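You operate a simulated robot arm through the tools that you are given. There is no shell and no other tool.

You run a simulated robot arm. Do the job below in one go: nothing can be reset, and whatever is moved stays where it is left.

JOB
Put oats to soak in the yellow soup bowl.
Fine: oats to about the 150 ml line, water from the water jug to about 300 ml; close the oat packet; put packet and jug back. Set down upright: oat packet, water jug.

The check looks at the end state, three seconds after you hand in, the way a careful person would. Anything else that was tipped, shoved, dropped, spilled or broken makes it a failure.

ROBOT AND FRAMES
A 6-joint arm with a two-finger parallel gripper, fixed in place. Base frame: the origin is at the foot of the arm, x ahead of it, y to its left, z up; the work surface is at about z = 748. Units: mm, rad, N and s.
With the tool pointing down near the work surface it reaches from about 160 to 740 mm from the base axis. Its first joint turns from -2.897 to 2.897 rad. Payload 3.91 kg.
Tool frame: the origin (TCP) lies between the finger pads and is the grasp point; the fingertips stand 30 mm ahead of it; z points along the fingers, y is the line along which they close. Largest opening 110 mm; finger width 20, thickness 10; the body of the gripper, 48 by 112 mm, starts 55 mm behind the TCP.
Orientation is that of the tool frame in the base frame, as a unit quaternion [x, y, z, w]. With the fingers straight down and closing along the base's y, the tool's x points along the base's -x, its y along +y and its z along -z.

CONTROLS
- The arm moves only by the tool drive_tool. Its argument "targets" is a list that holds one entry, the list of rows, each a list of 7 numbers: the turn, a rotation vector about the tool's x, y, z in rad, then the shift along the tool's x, y, z in cm, then the finger opening in cm, from 0 to 11. In form: [[[rx, ry, rz, tx, ty, tz, fingers], ...]]. A call has 1 to 20 rows; each row shifts and turns the commanded pose from where the row before left it, along the tool's axes as they then stand. Each row takes 0.2 s and may step no farther than 50 mm and 0.15 rad from the row before; otherwise, or with a gripper value out of range, the whole call is refused. Where a pose cannot be reached the arm comes as near as it can. A force on the tool above 40 N (or 10 N above the force at the start of the call, whichever is more), or a blocked arm, ends the call early, and 0.2 s more pass. The fingers move at their own pace (about 45 mm/s each) and stop on an object; they squeeze with about 39 N. The grip force told is the motor's: it shows also when the fingers shut on nothing. Time passes only in rows, and 0.2 s behind the last, so rows that do not move let the fingers close. The reply holds the time, the measured pose of the TCP, the force on the tool along the base axes, the opening and the grip force, in the units named above and with some noise, with the torque about the TCP (base axes, N m) and any sound that the robot's microphone picked up.
- Cameras (640 x 400 px; columns grow to the right, rows downward): "scene" is fixed at [50.6, 498.8, 1375.7]; the picture's right is [-0.74, -0.67, 0.00], its down [-0.31, 0.34, -0.89] and it looks along [0.59, -0.66, -0.46] (base axes); focal length 328 px, centre (320, 200). "wrist" rides on the gripper at [71, 22, -107] in the tool frame; the picture's right is [-0.29, 0.96, 0.00], its down [-0.76, -0.23, -0.61] and it looks along [-0.58, -0.18, 0.79] (tool axes); focal length 243 px, centre (320, 200). There is no depth. A picture from a camera that has moved, and an enlarged one, comes with that camera's place and axes in the base frame and with its lens.
- snapshot(camera): a new picture of that camera. No time passes.
- move_column(by): slides the trunk up (or, below 0, down) by that many mm; the arm rides with it, the base frame stays. It gives what a move gives, with no picture.
- enlarge(camera, box): a new picture of the part [left, top, right, bottom] of that camera's present view, enlarged. No time passes.
- job_done(): hands the job in; it is judged then, once.

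Nothing tells you positions but the pictures and the camera data. Unless the task says otherwise, let go and move clear before handing in.

The tools are called after "Emit:" as a command line: name --argument value ..., lists and objects as JSON in quotes. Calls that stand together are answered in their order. drive_tool: Moves the arm, as the interface text tells. Its arguments: {"type":"object","properties":{"targets":{"type":"array"}},"required":["targets"]} The other tools are called the same way: move_column (by) slides the trunk up or down; snapshot (camera) takes a picture; enlarge (camera, box) takes an enlarged picture of a part of a camera's view; job_done () hands the job in.

At the start:

```text
time: 0.0
eef_pos: [389.4, -87.4, 1129.1]
tool_rot: [0.0, 1.0, 0.0, 0.0]
ft_force: [-0.7, 0.2, 0.5]
ft_torque: [0.02, -0.01, 0.02]
gripper_width: 110.0
gripper_force: 0.1
trunk travel left (down, up): [-500.0, 90.0]
```

scene: 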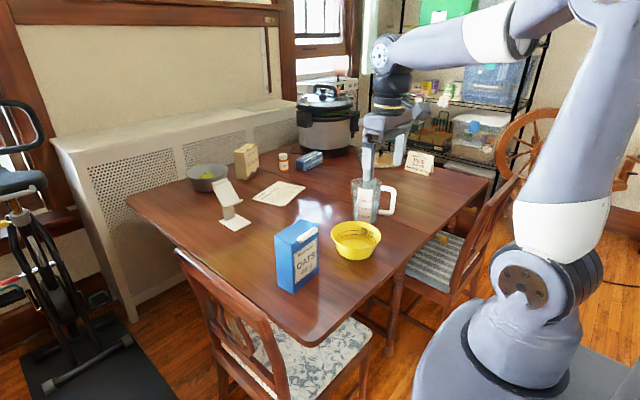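
wrist: 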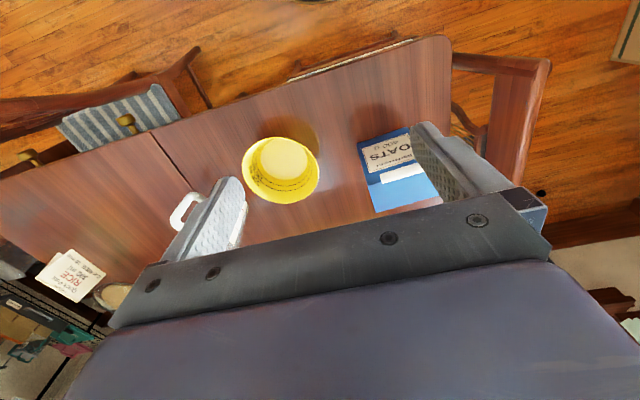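

I see a table with a blue oats packet, a yellow bowl and a glass jug with a white handle in front of the arm, plus other things farther back. I'll take enlarged pictures first to find positions and read labels.

Emit:
enlarge --camera "scene" --box '[260, 160, 420, 300]'

Emit:
enlarge --camera "scene" --box '[180, 80, 440, 240]'

Emit:
enlarge --camera "wrist" --box '[160, 100, 460, 260]'

```text
2.86 times, centred on (340, 230) of scene
camera zoom: at [50.6, 498.8, 1375.7], right [-0.74, -0.67, 0.0], down [-0.31, 0.34, -0.89], along [0.59, -0.66, -0.46], focal length 938 px, centre (263, 114)
```

zoom: 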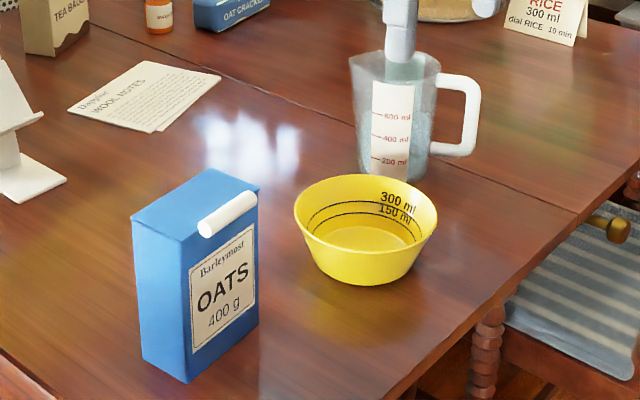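

```text
2.46 times, centred on (310, 160) of scene
camera zoom: at [50.6, 498.8, 1375.7], right [-0.74, -0.67, 0.0], down [-0.31, 0.34, -0.89], along [0.59, -0.66, -0.46], focal length 808 px, centre (345, 298)
```

zoom: 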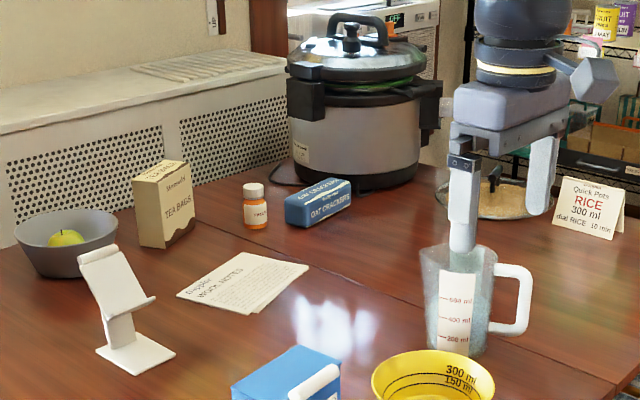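

```text
2.13 times, centred on (310, 180) of wrist
camera zoom: at [318.4, -64.8, 1235.7], right [0.29, 0.96, 0.0], down [0.76, -0.23, 0.61], along [0.58, -0.18, -0.79], focal length 518 px, centre (341, 243)
```

zoom: 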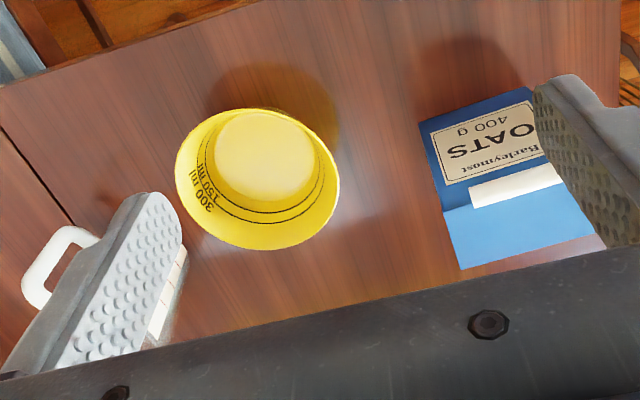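

The oats packet has a white bar on its top edge, and I can't tell yet if it is open or closed; the jug seems to be part-full. I'll enlarge both further.

Emit:
enlarge --camera "scene" --box '[265, 205, 335, 300]'

Emit:
enlarge --camera "scene" --box '[340, 160, 405, 230]'

Emit:
enlarge --camera "wrist" --box '[340, 110, 460, 230]'

Emit:
enlarge --camera "scene" --box '[325, 210, 390, 265]'

```text
4.21 times, centred on (300, 252) of scene
camera zoom: at [50.6, 498.8, 1375.7], right [-0.74, -0.67, 0.0], down [-0.31, 0.34, -0.89], along [0.59, -0.66, -0.46], focal length 1383 px, centre (404, -21)
```

zoom: 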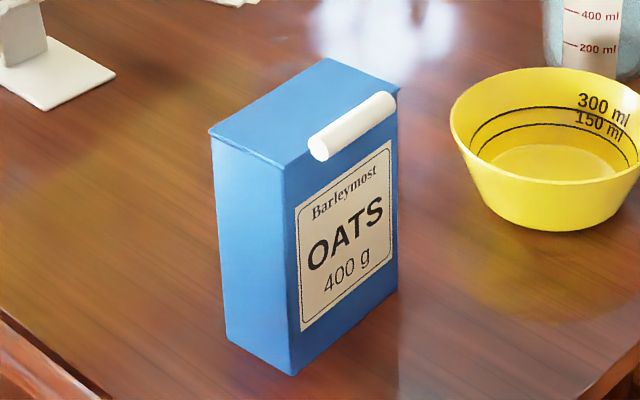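

```text
5.71 times, centred on (372, 195) of scene
camera zoom: at [50.6, 498.8, 1375.7], right [-0.74, -0.67, 0.0], down [-0.31, 0.34, -0.89], along [0.59, -0.66, -0.46], focal length 1877 px, centre (20, 229)
```

zoom: 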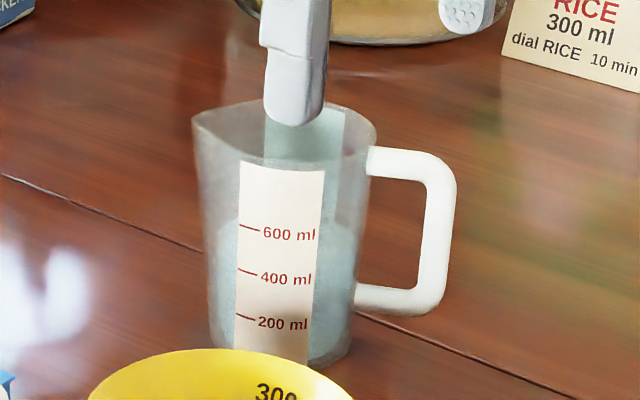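

```text
3.33 times, centred on (400, 170) of wrist
camera zoom: at [318.4, -64.8, 1235.7], right [0.29, 0.96, 0.0], down [0.76, -0.23, 0.61], along [0.58, -0.18, -0.79], focal length 809 px, centre (53, 300)
```

zoom: 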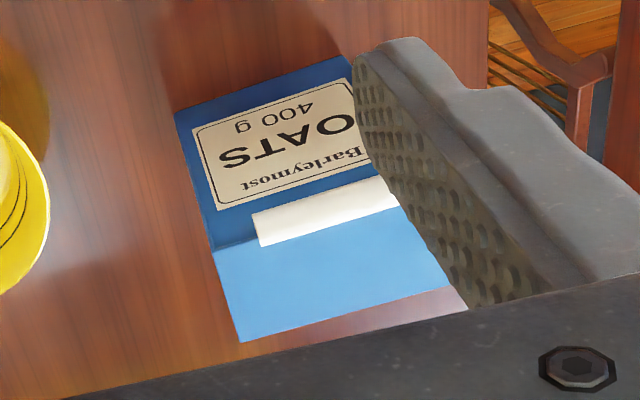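

```text
7.27 times, centred on (358, 238) of scene
camera zoom: at [50.6, 498.8, 1375.7], right [-0.74, -0.67, 0.0], down [-0.31, 0.34, -0.89], along [0.59, -0.66, -0.46], focal length 2389 px, centre (47, -73)
```

zoom: 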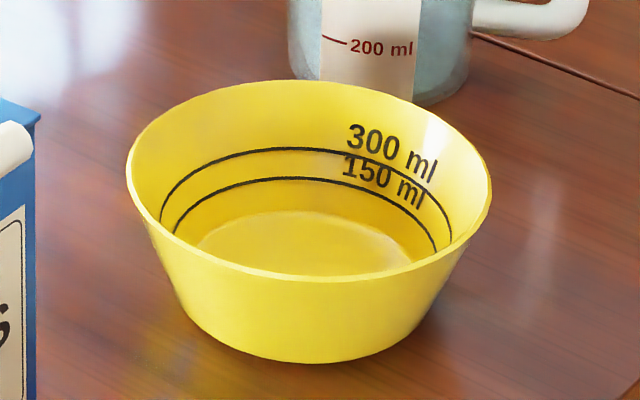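

The packet looks like a 57 × 107 × 162 mm box near (575, 1) with a hinged lid whose bar faces the robot. The bowl is near (533, -211) and the jug near (621, -393). I'll move the wrist camera closer to the packet to see the lid bar.

Emit:
drive_tool --targets '[[[0, 0, 0, -1.8, 2, 2.5, 11], [0, 0, 0, -1.8, 2, 2.5, 11], [0, 0, 0, -1.8, 2, 2.5, 11], [0, 0, 0, -1.8, 2, 2.5, 11], [0, 0, 0, 0, 0, 0, 11]]]'

Emit:
snapshot --camera "wrist"

Emit:
snapshot --camera "scene"

```text
time: 1.2
eef_pos: [463.4, -6.2, 1028.1]
tool_rot: [0.0, 1.0, 0.0, 0.001]
ft_force: [-0.1, 0.1, 0.2]
ft_torque: [0.01, 0.02, -0.01]
gripper_width: 110.1
gripper_force: 0.1
trunk travel left (down, up): [-500.0, 90.0]
```

```text
taken
camera wrist: at [391.6, 14.3, 1134.9], right [0.29, 0.96, 0.0], down [0.76, -0.23, 0.61], along [0.58, -0.18, -0.79], focal length 243 px, centre (320, 200)
```

wrist: 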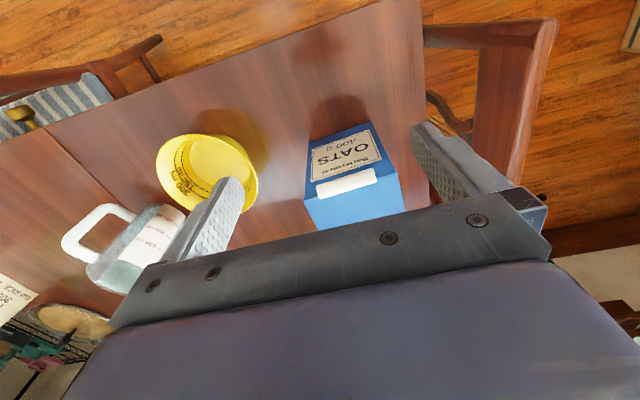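

```text
taken
```

scene: 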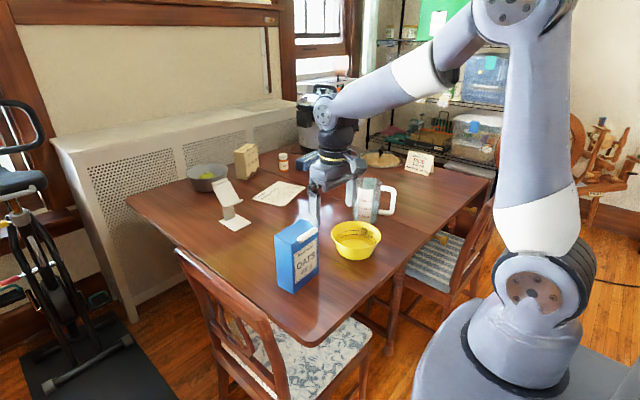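

The packet, bowl and jug are all in the wrist view now. I'll enlarge each one.

Emit:
enlarge --camera "wrist" --box '[290, 110, 420, 240]'

Emit:
enlarge --camera "wrist" --box '[50, 120, 270, 310]'

Emit:
enlarge --camera "scene" --box '[340, 165, 410, 230]'

```text
3.08 times, centred on (355, 175) of wrist
camera zoom: at [391.6, 14.3, 1134.9], right [0.29, 0.96, 0.0], down [0.76, -0.23, 0.61], along [0.58, -0.18, -0.79], focal length 746 px, centre (212, 277)
```

zoom: 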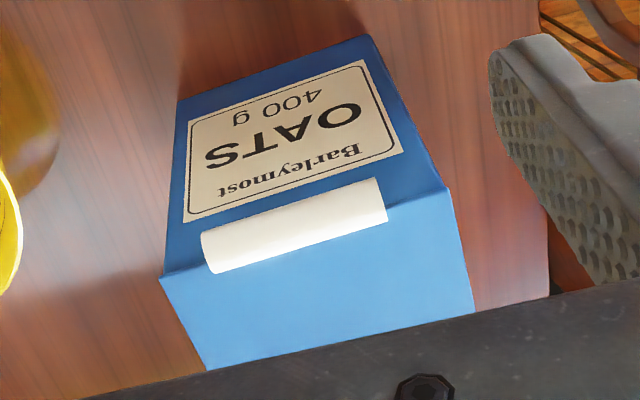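

```text
2.11 times, centred on (160, 215) of wrist
camera zoom: at [391.6, 14.3, 1134.9], right [0.29, 0.96, 0.0], down [0.76, -0.23, 0.61], along [0.58, -0.18, -0.79], focal length 511 px, centre (657, 168)
```

zoom: 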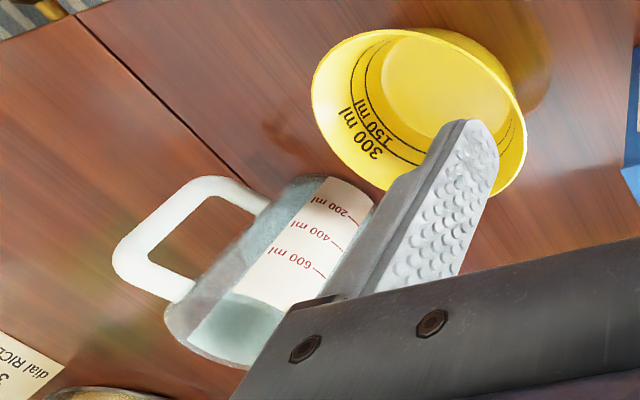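

```text
6.15 times, centred on (375, 198) of scene
camera zoom: at [50.6, 498.8, 1375.7], right [-0.74, -0.67, 0.0], down [-0.31, 0.34, -0.89], along [0.59, -0.66, -0.46], focal length 2021 px, centre (-18, 215)
```

zoom: 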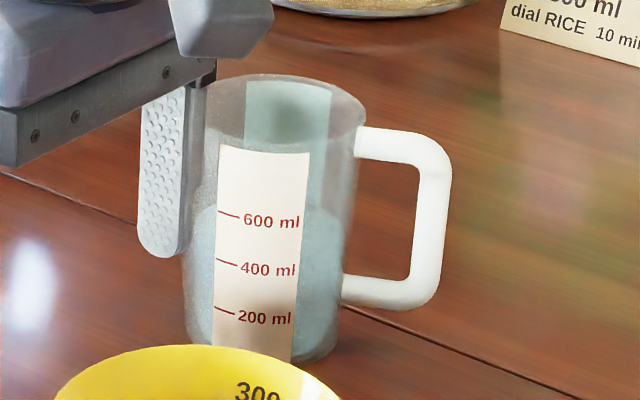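

The lid bar is a 66 mm rod along y at about (543, -2, 911), overhanging the packet's front face by about 12 mm. Before swinging the wrist low I want to know how high the chair backs are.

Emit:
enlarge --camera "scene" --box '[160, 230, 400, 400]'

Emit:
enlarge --camera "wrist" --box '[400, 0, 640, 250]'

Emit:
enlarge --camera "wrist" --box '[0, 0, 200, 180]'

```text
2.35 times, centred on (280, 315) of scene
camera zoom: at [50.6, 498.8, 1375.7], right [-0.74, -0.67, 0.0], down [-0.31, 0.34, -0.89], along [0.59, -0.66, -0.46], focal length 773 px, centre (414, -71)
```

zoom: 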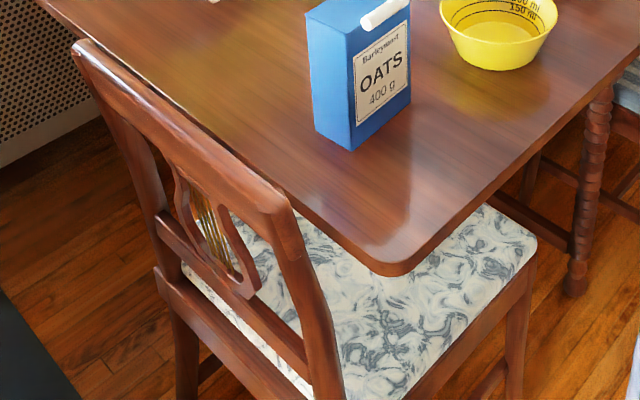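

```text
1.60 times, centred on (520, 125) of wrist
camera zoom: at [391.6, 14.3, 1134.9], right [0.29, 0.96, 0.0], down [0.76, -0.23, 0.61], along [0.58, -0.18, -0.79], focal length 388 px, centre (0, 320)
```

zoom: 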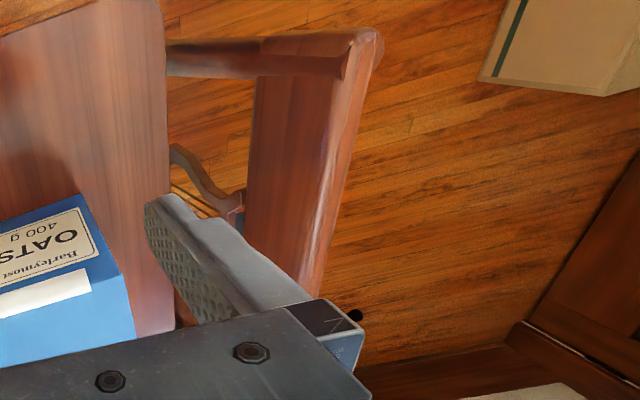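

```text
2.22 times, centred on (100, 90) of wrist
camera zoom: at [391.6, 14.3, 1134.9], right [0.29, 0.96, 0.0], down [0.76, -0.23, 0.61], along [0.58, -0.18, -0.79], focal length 539 px, centre (809, 444)
```

zoom: 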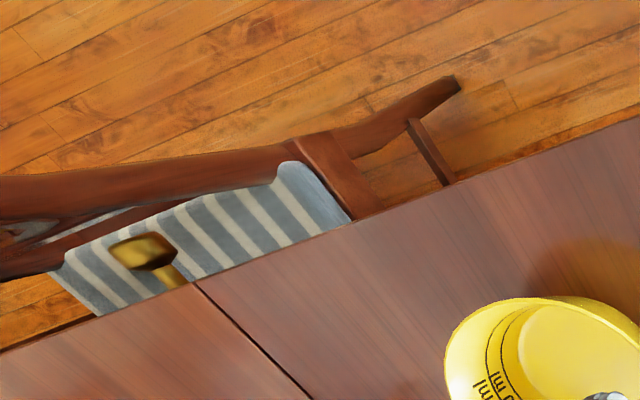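

The left chair's back is at y≈212 and reaches z≈860. I'll check the chair on the jug's side too, since the jug handle points that way.

Emit:
enlarge --camera "scene" --box '[360, 140, 560, 350]'

Emit:
drive_tool --targets '[[[0, 0, 0, 1.5, -4.5, -1, 11], [0, 0, 0, 1.5, -4.5, -1, 11], [0, 0, 0, 1.5, -4.5, -1, 11], [0, 0, 0, 1.5, -4.5, -1, 11], [0, 0, 0, 1, -4.5, -1, 11], [0, 0, 0, 0, -4.5, -1, 11], [0, 0, 0, 0, 0, 0, 11]]]'

Emit:
snapshot --camera "wrist"

Emit:
snapshot --camera "scene"

```text
1.90 times, centred on (460, 245) of scene
camera zoom: at [50.6, 498.8, 1375.7], right [-0.74, -0.67, 0.0], down [-0.31, 0.34, -0.89], along [0.59, -0.66, -0.46], focal length 626 px, centre (53, 114)
```

zoom: 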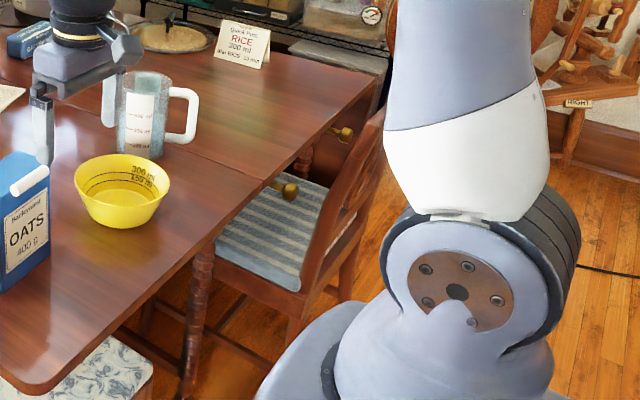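

```text
time: 2.8
eef_pos: [389.8, -276.2, 1090.4]
tool_rot: [0.0, 1.0, -0.001, -0.001]
ft_force: [-1.3, 0.0, -0.2]
ft_torque: [0.0, -0.04, 0.01]
gripper_width: 109.8
gripper_force: 0.0
trunk travel left (down, up): [-500.0, 90.0]
```

```text
taken
camera wrist: at [318.9, -255.0, 1197.2], right [0.29, 0.96, 0.0], down [0.76, -0.23, 0.61], along [0.58, -0.18, -0.79], focal length 243 px, centre (320, 200)
```

wrist: 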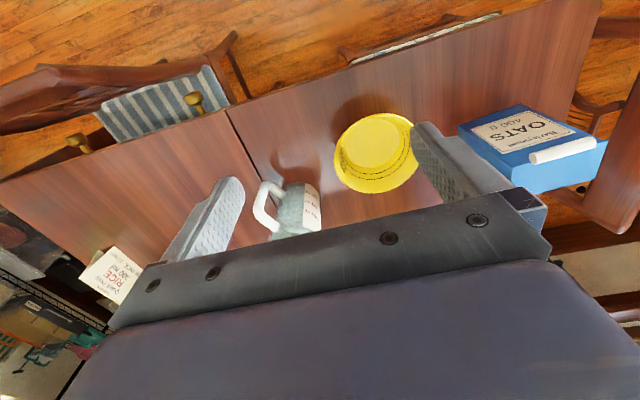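

```text
taken
```

scene: 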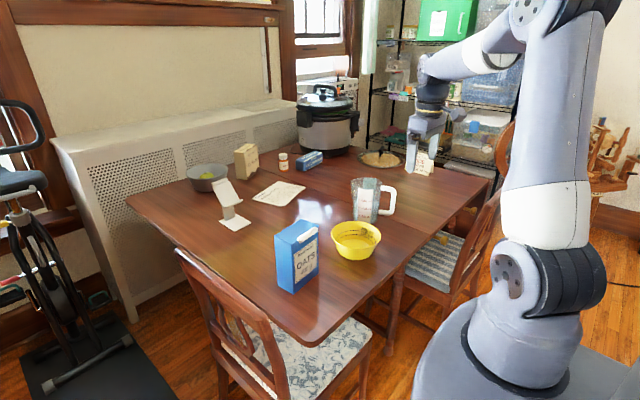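

The right chair's back is out beyond y≈-640 with its top at z≈860, so it is clear of most moves. Next I'll look closer at the jug and its handle.

Emit:
enlarge --camera "wrist" --box '[230, 100, 430, 250]'

Emit:
enlarge --camera "scene" --box '[340, 170, 405, 225]'

```text
2.67 times, centred on (330, 175) of wrist
camera zoom: at [318.9, -255.0, 1197.2], right [0.29, 0.96, 0.0], down [0.76, -0.23, 0.61], along [0.58, -0.18, -0.79], focal length 647 px, centre (293, 267)
```

zoom: 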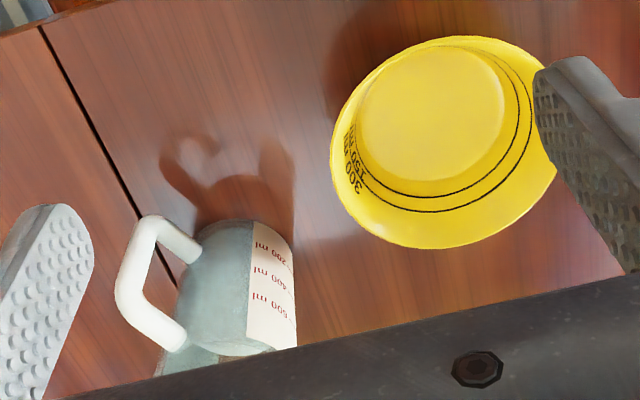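

```text
7.27 times, centred on (372, 198) of scene
camera zoom: at [50.6, 498.8, 1375.7], right [-0.74, -0.67, 0.0], down [-0.31, 0.34, -0.89], along [0.59, -0.66, -0.46], focal length 2389 px, centre (-62, 218)
```

zoom: 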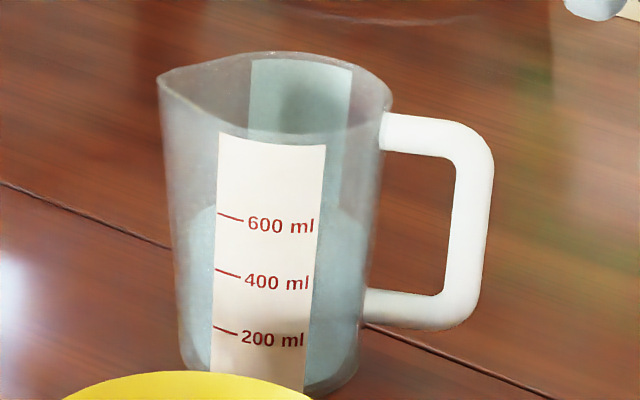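

The jug's axis is near (627, -396), its handle bar near (540, -433) and its spout points along about (+.92, +.39); it holds about 600 ml. First I'll open the packet lid by closing the fingers, pitching the tool to 30° below horizontal and lifting the bar from underneath.

Emit:
drive_tool --targets '[[[0, 0, 0, -0.67, 4.57, 0.51, 0], [0, 0, 0, -0.67, 4.57, 0.51, 0], [0, 0, 0, -0.67, 4.57, 0.51, 0], [0, 0, 0, -0.67, 4.57, 0.51, 0], [0, 0, 0, -0.67, 4.57, 0.51, 0], [0, 0, 0, -0.67, 4.57, 0.51, 0], [0, -0.15, 0, 0, 0, 0, 0], [0, -0.15, 0, 0, 0, 0, 0], [0, -0.15, 0, 0, 0, 0, 0], [0, -0.15, 0, 0, 0, 0, 0], [0, -0.15, 0, 0, 0, 0, 0], [0, -0.15, 0, 0, 0, 0, 0], [0, -0.147, 0, 0, 0, 0, 0], [0, 0, 0, 0, 0, 0, 0]]]'

Emit:
snapshot --camera "wrist"

Emit:
snapshot --camera "scene"

```text
time: 5.8
eef_pos: [432.8, -1.9, 1058.2]
tool_rot: [-0.001, 0.866, 0.001, 0.5]
ft_force: [1.1, 1.1, -0.3]
ft_torque: [0.03, -0.01, -0.01]
gripper_width: 0.3
gripper_force: 37.3
trunk travel left (down, up): [-500.0, 90.0]
```

```text
taken
camera wrist: at [302.7, 19.6, 1049.6], right [0.15, 0.96, 0.25], down [-0.15, -0.23, 0.96], along [0.98, -0.18, 0.11], focal length 243 px, centre (320, 200)
```

wrist: 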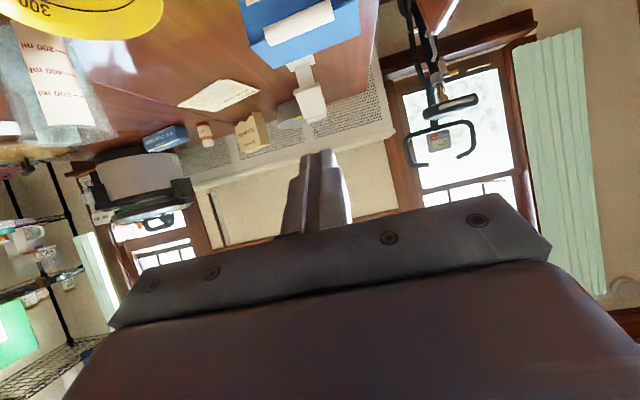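

```text
taken
```

scene: 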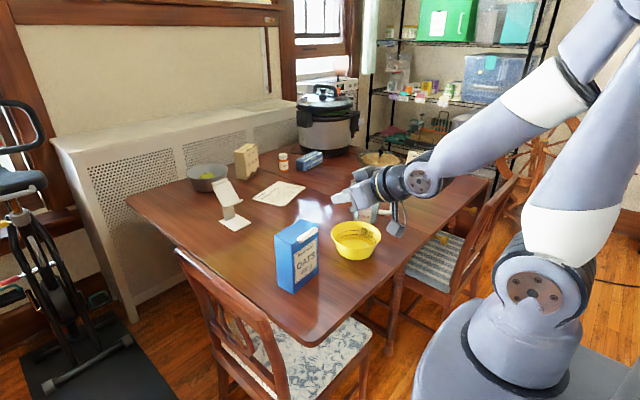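

The tool is at the planned 30° pitch with the fingers closed. I'll lower it to bar height, staying well in front of the packet, and look again.

Emit:
drive_tool --targets '[[[0, 0, 0, 3.17, 0, 2.32, 0], [0, 0, 0, 3.17, 0, 2.32, 0], [0, 0, 0, 3.17, 0, 2.32, 0], [0, 0, 0, 3.17, 0, 2.32, 0], [0, 0, 0, 0, 0, 0, 0]]]'

Emit:
snapshot --camera "wrist"

Emit:
enlarge --camera "scene" --box '[260, 180, 420, 300]'

```text
time: 7.0
eef_pos: [448.8, -0.5, 904.7]
tool_rot: [0.0, 0.866, 0.001, 0.5]
ft_force: [0.0, -0.4, -0.1]
ft_torque: [0.02, 0.0, -0.02]
gripper_width: 0.0
gripper_force: 37.0
trunk travel left (down, up): [-500.0, 90.0]
```

```text
taken
camera wrist: at [320.0, 19.7, 896.4], right [0.15, 0.96, 0.25], down [-0.15, -0.23, 0.96], along [0.98, -0.18, 0.11], focal length 243 px, centre (320, 200)
```

wrist: 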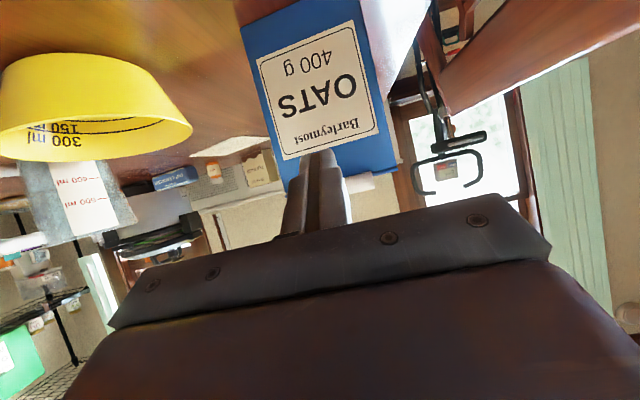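

```text
3.33 times, centred on (340, 240) of scene
camera zoom: at [50.6, 498.8, 1375.7], right [-0.74, -0.67, 0.0], down [-0.31, 0.34, -0.89], along [0.59, -0.66, -0.46], focal length 1095 px, centre (253, 67)
```

zoom: 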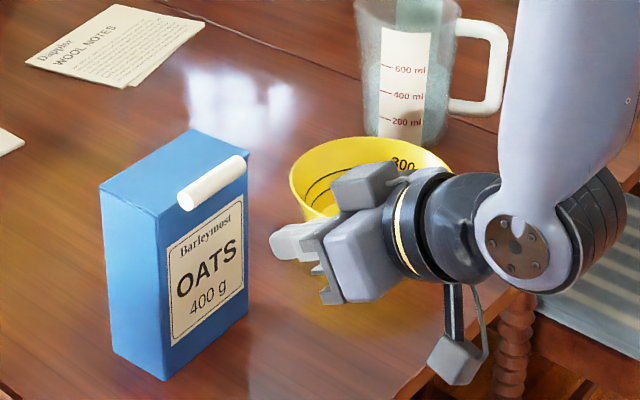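

I'll enlarge the wrist view to check the exact height of the bar against the box top.

Emit:
enlarge --camera "wrist" --box '[260, 120, 420, 220]'

Emit:
enlarge --camera "scene" --box '[270, 210, 330, 250]'

```text
4.00 times, centred on (340, 170) of wrist
camera zoom: at [320.0, 19.7, 896.4], right [0.15, 0.96, 0.25], down [-0.15, -0.23, 0.96], along [0.98, -0.18, 0.11], focal length 970 px, centre (240, 320)
```

zoom: 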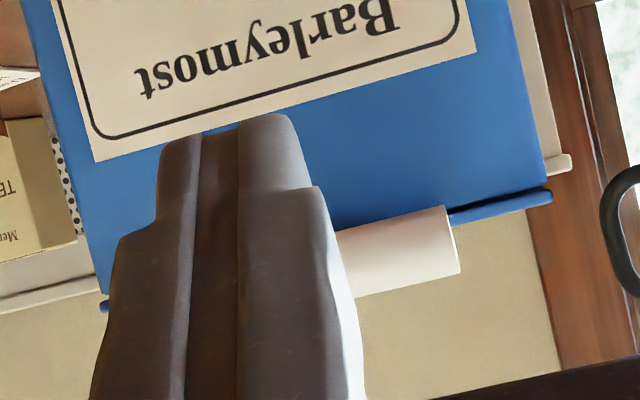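

```text
10.00 times, centred on (300, 230) of scene
camera zoom: at [50.6, 498.8, 1375.7], right [-0.74, -0.67, 0.0], down [-0.31, 0.34, -0.89], along [0.59, -0.66, -0.46], focal length 3284 px, centre (520, -100)
```

zoom: 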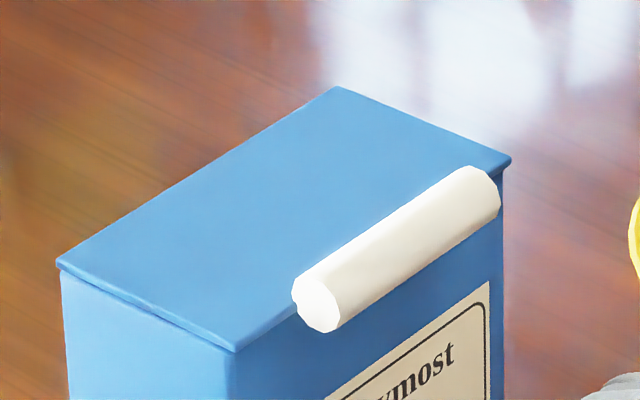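

The bar axis is at about x=540.7, z=914.5 with a radius of about 7.5, so it overhangs the front face. I'll slide the closed fingertips in under it.

Emit:
drive_tool --targets '[[[0, 0, 0, -1.07, -0.1, 1.853, 0], [0, 0, 0, -1.07, 0, 1.853, 0], [0, 0, 0, -1.07, 0, 1.853, 0], [0, 0, 0, 0, 0, 0, 0]]]'

Emit:
snapshot --camera "wrist"

Emit:
enlarge --camera "scene" --box '[260, 200, 380, 290]'

```text
time: 8.0
eef_pos: [514.9, -3.8, 901.8]
tool_rot: [0.0, 0.866, 0.0, 0.499]
ft_force: [0.4, -0.5, -1.0]
ft_torque: [0.0, -0.02, -0.01]
gripper_width: 0.1
gripper_force: 37.7
trunk travel left (down, up): [-500.0, 90.0]
```

```text
taken
camera wrist: at [384.9, 18.4, 894.4], right [0.15, 0.96, 0.25], down [-0.15, -0.23, 0.96], along [0.98, -0.18, 0.11], focal length 243 px, centre (320, 200)
```

wrist: 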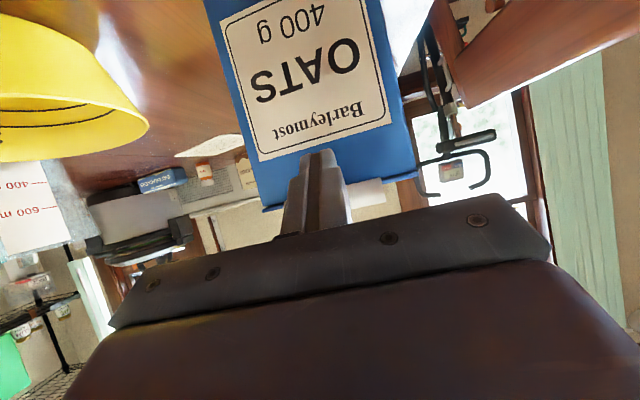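

```text
4.44 times, centred on (320, 245) of scene
camera zoom: at [50.6, 498.8, 1375.7], right [-0.74, -0.67, 0.0], down [-0.31, 0.34, -0.89], along [0.59, -0.66, -0.46], focal length 1460 px, centre (320, 0)
```

zoom: 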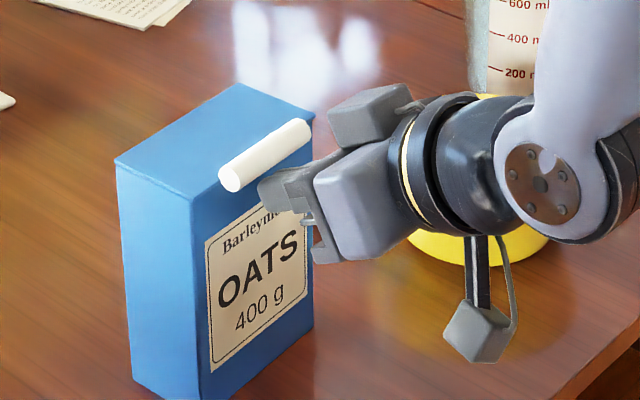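

The fingertips are just below the bar with no contact force. I'll start lifting along the lid's arc.

Emit:
drive_tool --targets '[[[0, 0, 0, -0.89, 0, -0.5, 0], [0, 0, 0, -1.03, 0, -0.42, 0], [0, 0, 0, -0.99, 0, -0.28, 0], [0, 0, 0, -1.04, 0, -0.1, 0], [0, 0, 0, 0, 0, 0, 0]]]'

Emit:
snapshot --camera "wrist"

Emit:
enlarge --camera "scene" --box '[260, 180, 380, 290]'

```text
time: 9.2
eef_pos: [522.3, -4.6, 942.5]
tool_rot: [0.0, 0.866, 0.001, 0.5]
ft_force: [-0.6, -0.3, -0.5]
ft_torque: [-0.02, 0.0, 0.04]
gripper_width: 0.0
gripper_force: 38.0
trunk travel left (down, up): [-500.0, 90.0]
```

```text
taken
camera wrist: at [392.9, 17.8, 934.5], right [0.15, 0.96, 0.25], down [-0.15, -0.23, 0.96], along [0.98, -0.18, 0.11], focal length 243 px, centre (320, 200)
```

wrist: 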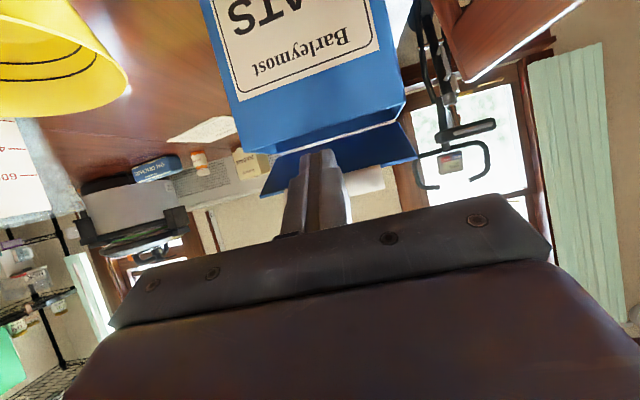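

```text
3.64 times, centred on (320, 235) of scene
camera zoom: at [50.6, 498.8, 1375.7], right [-0.74, -0.67, 0.0], down [-0.31, 0.34, -0.89], along [0.59, -0.66, -0.46], focal length 1194 px, centre (320, 73)
```

zoom: 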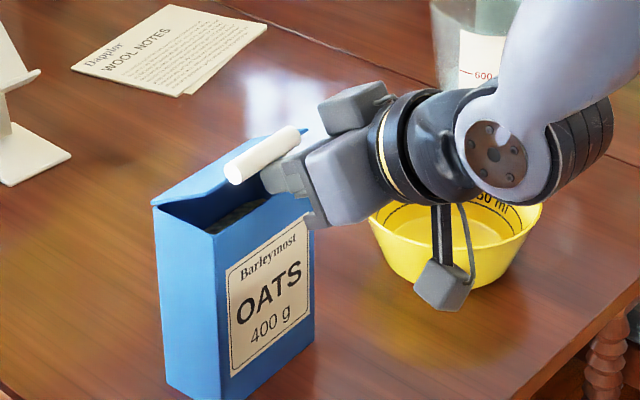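

The lid is opening easily on a hinge at the back. I'll carry on along the arc past vertical.

Emit:
drive_tool --targets '[[[0, 0, 0, -1.02, 0, 0.09, 0], [0, 0, 0, -1.0, 0, 0.27, 0], [0, 0, 0, -0.93, 0, 0.43, 0], [0, 0, 0, -0.84, 0, 0.59, 0], [0, 0, 0, -0.73, 0, 0.73, 0], [0, 0, 0, -0.59, 0, 0.84, 0], [0, 0, 0, 0, 0, 0, 0]]]'

Emit:
snapshot --camera "wrist"

Emit:
enlarge --camera "scene" --box '[260, 180, 380, 290]'

```text
time: 10.8
eef_pos: [573.8, -3.4, 972.2]
tool_rot: [0.0, 0.866, 0.0, 0.5]
ft_force: [0.2, -0.5, -0.7]
ft_torque: [0.0, -0.02, -0.01]
gripper_width: 0.1
gripper_force: 37.4
trunk travel left (down, up): [-500.0, 90.0]
```

```text
taken
camera wrist: at [445.1, 18.0, 963.2], right [0.15, 0.96, 0.25], down [-0.15, -0.23, 0.96], along [0.98, -0.18, 0.11], focal length 243 px, centre (320, 200)
```

wrist: 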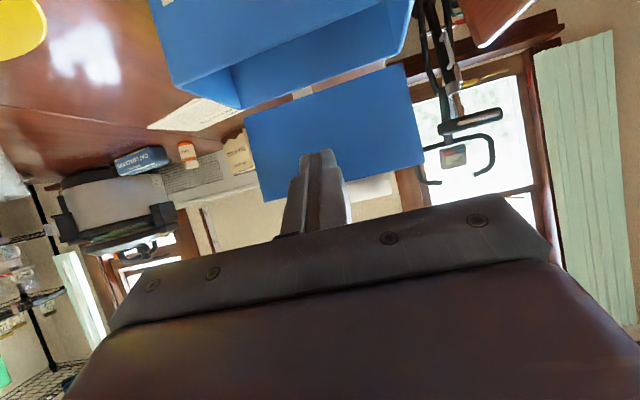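

```text
3.64 times, centred on (320, 235) of scene
camera zoom: at [50.6, 498.8, 1375.7], right [-0.74, -0.67, 0.0], down [-0.31, 0.34, -0.89], along [0.59, -0.66, -0.46], focal length 1194 px, centre (320, 73)
```

zoom: 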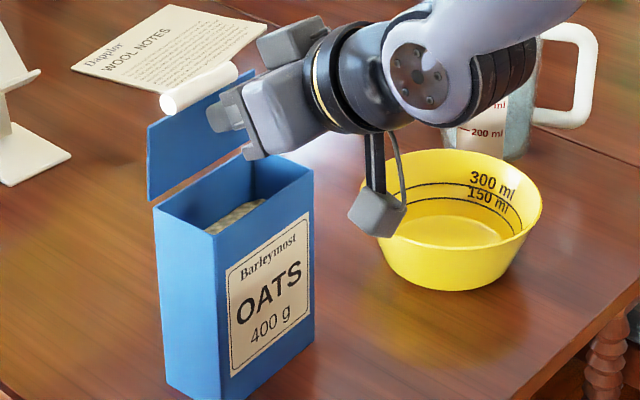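

The lid is about vertical now. I'll push it a little past vertical, then back away to see whether it stays.

Emit:
drive_tool --targets '[[[0, 0, 0, -0.43, 0, 0.93, 0], [0, 0, 0, -0.21, 0, 0.78, 0], [0, 0, 0, 0, 0, 0, 0], [0, 0, 0, 0, 0, -1.5, 0], [0, 0, 0, 0, 0, -3, 0], [0, 0, 0, 0, 0, -4, 0], [0, 0, 0, 0, 0, 0, 0]]]'

Emit:
snapshot --camera "wrist"

Emit:
enlarge --camera "scene" --box '[260, 180, 380, 290]'

```text
time: 12.4
eef_pos: [516.9, -3.5, 1012.2]
tool_rot: [0.001, 0.866, -0.001, 0.5]
ft_force: [-1.2, -0.2, -1.1]
ft_torque: [0.03, -0.03, -0.06]
gripper_width: 0.0
gripper_force: 37.9
trunk travel left (down, up): [-500.0, 90.0]
```

```text
taken
camera wrist: at [387.8, 17.4, 1004.1], right [0.15, 0.96, 0.25], down [-0.15, -0.23, 0.96], along [0.98, -0.18, 0.11], focal length 243 px, centre (320, 200)
```

wrist: 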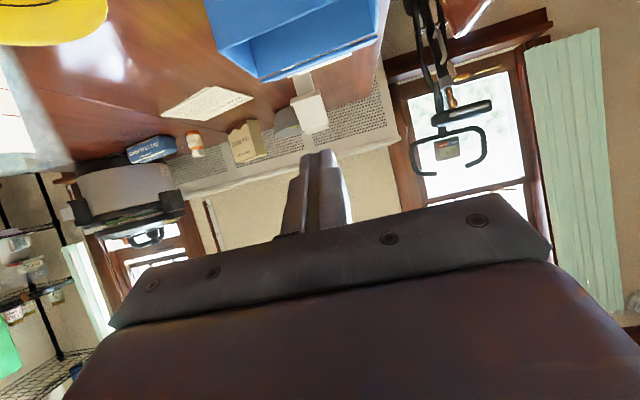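

```text
3.64 times, centred on (320, 235) of scene
camera zoom: at [50.6, 498.8, 1375.7], right [-0.74, -0.67, 0.0], down [-0.31, 0.34, -0.89], along [0.59, -0.66, -0.46], focal length 1194 px, centre (320, 73)
```

zoom: 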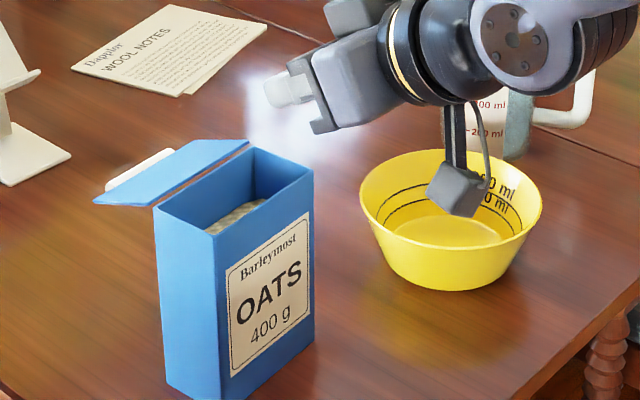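

The lid has dropped back past horizontal and rests at its stop behind the packet, and oats are visible inside. Next I'll bring the tool back to pointing down, yaw it to match the packet and open the fingers, all above everything.

Emit:
drive_tool --targets '[[[0, 0, 0, 0, 0, -3, 0], [0, 0.15, 0, 0, 0, 0, 0], [0, 0.15, 0, 0, 0, 0, 0], [0, 0.15, 0, 0, 0, 0, 0], [0, 0.15, 0, 0, 0, 0, 0], [0, 0.15, 0, 0, 0, 0, 0], [0, 0.15, 0, 0, 0, 0, 0], [0, 0.147, 0, 0, 0, 0, 0], [0, 0, 0, 0, 0, -3, 0], [0, 0, 0, 0, 0, 0, 0]]]'

Emit:
snapshot --camera "wrist"

Emit:
snapshot --camera "scene"

```text
time: 14.6
eef_pos: [491.6, -3.8, 1057.1]
tool_rot: [-0.001, 1.0, -0.001, 0.0]
ft_force: [0.5, -0.5, 0.2]
ft_torque: [0.0, 0.0, -0.01]
gripper_width: 0.1
gripper_force: 37.7
trunk travel left (down, up): [-500.0, 90.0]
```

```text
taken
camera wrist: at [420.4, 17.5, 1163.6], right [0.29, 0.96, 0.0], down [0.76, -0.23, 0.61], along [0.58, -0.18, -0.79], focal length 243 px, centre (320, 200)
```

wrist: 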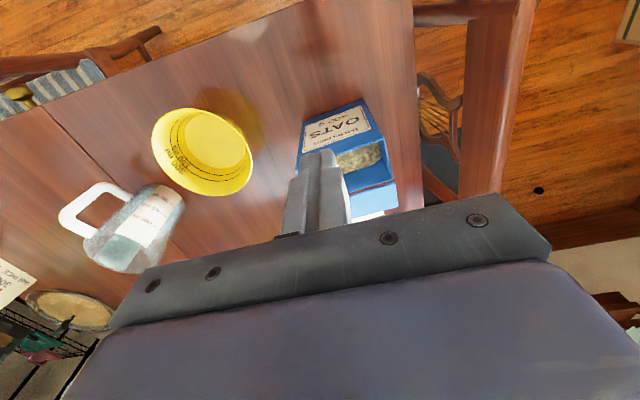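

```text
taken
```

scene: 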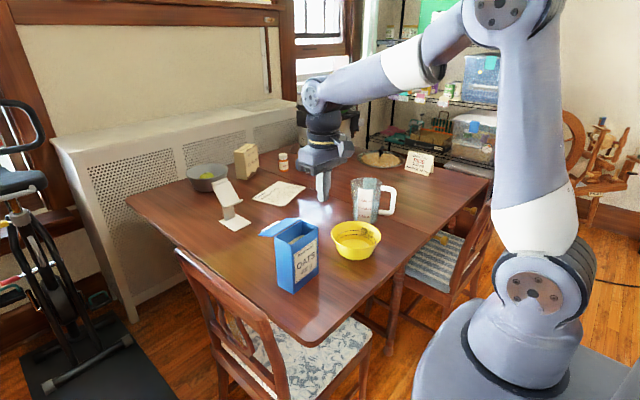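

The tool is pointing down again. I'll yaw it by 94.4° and open the fingers here.

Emit:
drive_tool --targets '[[[0, 0, -0.1498, 0, 0, 0, 11], [0, 0, -0.1498, 0, 0, 0, 11], [0, 0, -0.1498, 0, 0, 0, 11], [0, 0, -0.1498, 0, 0, 0, 11], [0, 0, -0.1498, 0, 0, 0, 11], [0, 0, -0.1498, 0, 0, 0, 11], [0, 0, -0.1498, 0, 0, 0, 11], [0, 0, -0.1498, 0, 0, 0, 11], [0, 0, -0.1498, 0, 0, 0, 11], [0, 0, -0.1498, 0, 0, 0, 11], [0, 0, -0.1498, 0, 0, 0, 11], [0, 0, 0, 0, 0, 0, 11]]]'

Emit:
snapshot --camera "wrist"

Emit:
snapshot --camera "scene"

```text
time: 17.2
eef_pos: [490.4, -2.9, 1056.8]
tool_rot: [0.734, -0.679, 0.0, 0.0]
ft_force: [0.7, -0.3, 0.2]
ft_torque: [0.02, 0.01, -0.06]
gripper_width: 110.2
gripper_force: 0.0
trunk travel left (down, up): [-500.0, 90.0]
```

```text
taken
camera wrist: at [474.8, -76.1, 1163.8], right [-0.98, 0.21, 0.0], down [0.17, 0.78, 0.61], along [0.13, 0.59, -0.79], focal length 243 px, centre (320, 200)
```

wrist: 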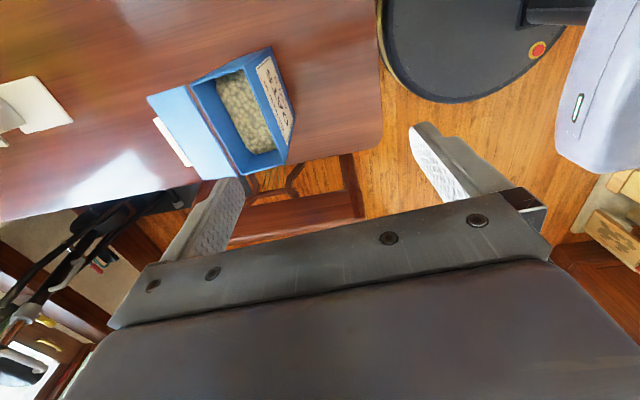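

```text
taken
```

scene: 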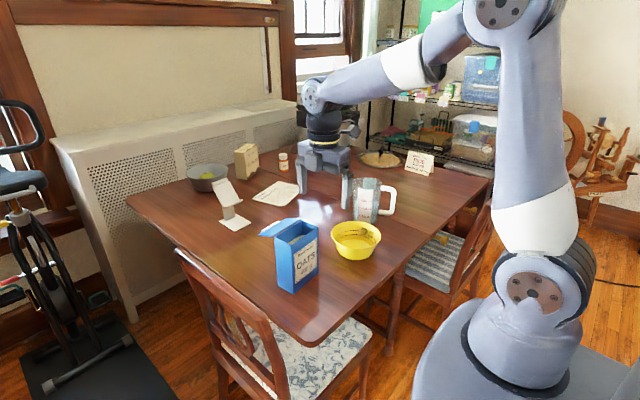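

I can see the oats and the open lid from above. I'll enlarge this view to fix the packet's exact pose.

Emit:
enlarge --camera "wrist" --box '[140, 30, 310, 190]'

Emit:
enlarge --camera "scene" --box '[250, 200, 340, 300]'

```text
2.50 times, centred on (225, 110) of wrist
camera zoom: at [474.8, -76.1, 1163.8], right [-0.98, 0.21, 0.0], down [0.17, 0.78, 0.61], along [0.13, 0.59, -0.79], focal length 606 px, centre (558, 425)
```

zoom: 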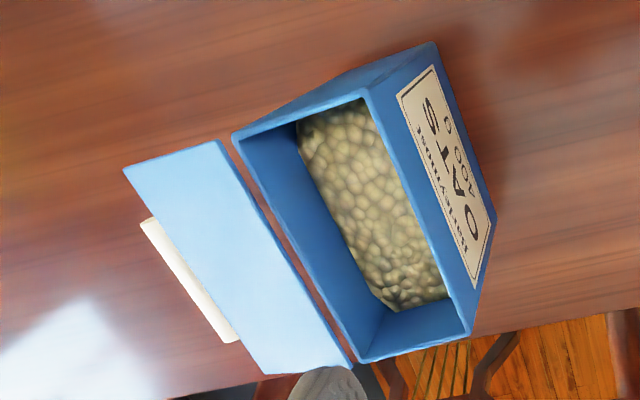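

```text
4.00 times, centred on (295, 250) of scene
camera zoom: at [50.6, 498.8, 1375.7], right [-0.74, -0.67, 0.0], down [-0.31, 0.34, -0.89], along [0.59, -0.66, -0.46], focal length 1314 px, centre (420, 0)
```

zoom: 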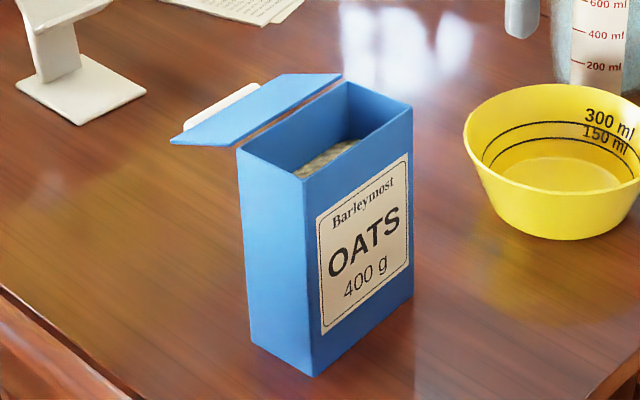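

The packet's top corners match my estimate: centre near (577, 0), yaw about 4°, lid resting about 13° below horizontal behind it. I'll move to its +y side and pitch the tool to 45°.

Emit:
drive_tool --targets '[[[0, 0, 0, -2.8, -2.19, 0.42, 11], [0, 0, 0, -2.8, -2.19, 0.42, 11], [0, 0, 0, -2.8, -2.19, 0.42, 11], [0, 0, 0, -2.8, -2.19, 0.42, 11], [0, 0.1309, 0, 0, 0, 0, 9], [0, 0.1309, 0, 0, 0, 0, 9], [0, 0.1309, 0, 0, 0, 0, 9], [0, 0.1309, 0, 0, 0, 0, 9], [0, 0.1309, 0, 0, 0, 0, 9], [0, 0.1309, 0, 0, 0, 0, 9], [0, 0, 0, 0, 0, 0, 9]]]'

Emit:
snapshot --camera "wrist"

Emit:
snapshot --camera "scene"

```text
time: 19.6
eef_pos: [570.6, 114.8, 1039.8]
tool_rot: [0.677, -0.628, 0.282, 0.261]
ft_force: [0.0, 0.2, -0.6]
ft_torque: [-0.03, 0.01, 0.0]
gripper_width: 90.2
gripper_force: 0.0
trunk travel left (down, up): [-500.0, 90.0]
```

```text
taken
camera wrist: at [546.6, 138.6, 1165.9], right [-0.97, 0.13, -0.21], down [0.16, 0.98, -0.11], along [0.19, -0.14, -0.97], focal length 243 px, centre (320, 200)
```

wrist: 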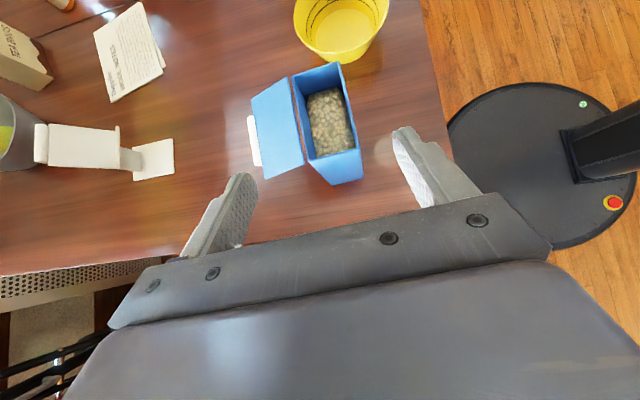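

```text
taken
```

scene: 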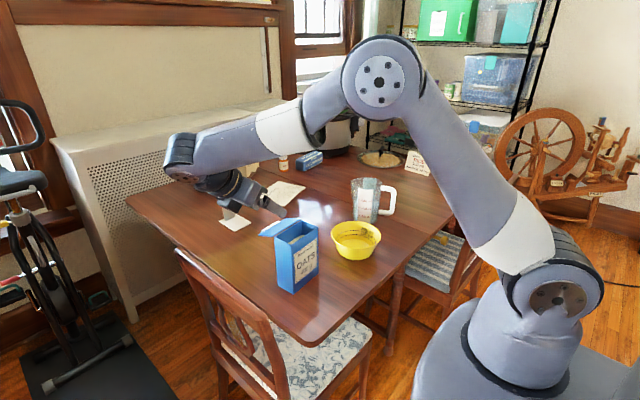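

The pose is right and the camera now looks straight down on the packet. I'll descend to the pre-grasp point.

Emit:
drive_tool --targets '[[[0, 0, 0, -2.52, 0.05, 2.48, 9], [0, 0, 0, -2.52, 0.05, 2.48, 9], [0, 0, 0, -2.52, 0.05, 2.48, 9], [0, 0, 0, 0, 0, 0, 9]]]'

Emit:
snapshot --camera "wrist"

Emit:
snapshot --camera "scene"

Emit:
enlarge --camera "scene" --box '[150, 120, 340, 310]'

```text
time: 20.6
eef_pos: [569.1, 117.6, 932.9]
tool_rot: [0.678, -0.627, 0.281, 0.26]
ft_force: [-0.8, 0.1, 0.3]
ft_torque: [0.0, 0.0, 0.01]
gripper_width: 89.8
gripper_force: 0.1
trunk travel left (down, up): [-500.0, 90.0]
```

```text
taken
camera wrist: at [545.6, 141.4, 1059.3], right [-0.97, 0.13, -0.21], down [0.16, 0.98, -0.11], along [0.19, -0.14, -0.97], focal length 243 px, centre (320, 200)
```

wrist: 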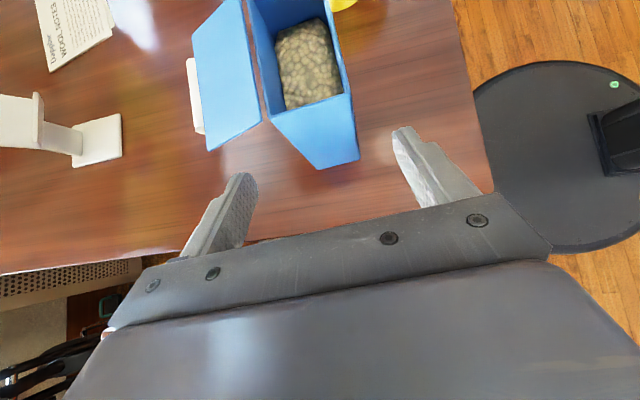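

```text
taken
```

scene: 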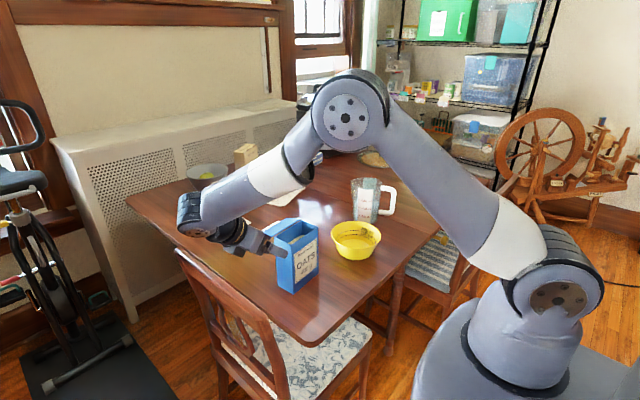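

```text
2.11 times, centred on (245, 215) of scene
camera zoom: at [50.6, 498.8, 1375.7], right [-0.74, -0.67, 0.0], down [-0.31, 0.34, -0.89], along [0.59, -0.66, -0.46], focal length 691 px, centre (478, 168)
```

zoom: 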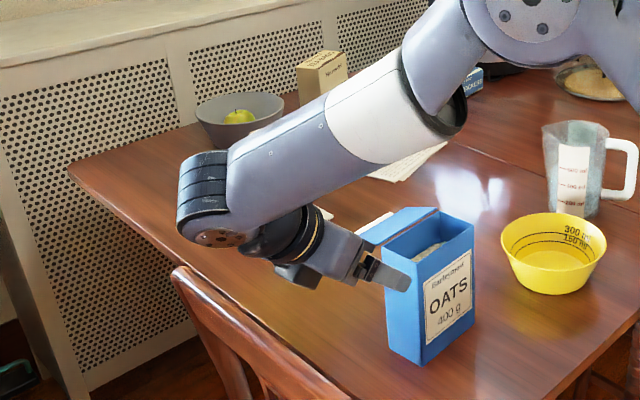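

The arm is clear of the chair, and the packet's near corners match my estimate. I'll advance part way and check the fingers straddle it.

Emit:
drive_tool --targets '[[[0, 0, 0, 0.05, 0.03, 2.2, 9], [0, 0, 0, 0.05, 0.03, 2.2, 9], [0, 0, 0, 0.04, 0.02, 2.2, 9], [0, 0, 0, 0, 0, 0, 9]]]'

Emit:
snapshot --camera "wrist"

Emit:
enlarge --camera "scene" --box '[220, 180, 350, 310]'

```text
time: 21.6
eef_pos: [571.9, 68.1, 887.4]
tool_rot: [0.677, -0.628, 0.281, 0.261]
ft_force: [-0.1, -0.7, 0.0]
ft_torque: [0.01, -0.02, -0.04]
gripper_width: 89.9
gripper_force: 0.0
trunk travel left (down, up): [-500.0, 90.0]
```

```text
taken
camera wrist: at [548.7, 91.8, 1013.5], right [-0.97, 0.13, -0.21], down [0.16, 0.98, -0.11], along [0.19, -0.14, -0.97], focal length 243 px, centre (320, 200)
```

wrist: 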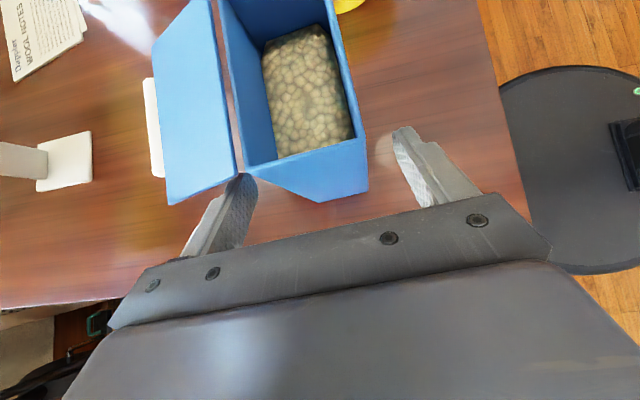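

```text
3.08 times, centred on (285, 245) of scene
camera zoom: at [50.6, 498.8, 1375.7], right [-0.74, -0.67, 0.0], down [-0.31, 0.34, -0.89], along [0.59, -0.66, -0.46], focal length 1011 px, centre (428, 62)
```

zoom: 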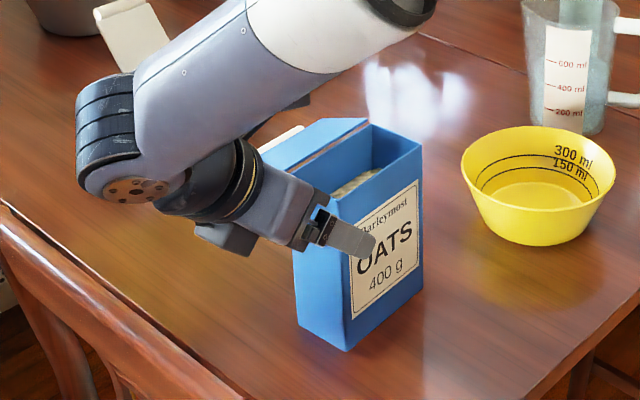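

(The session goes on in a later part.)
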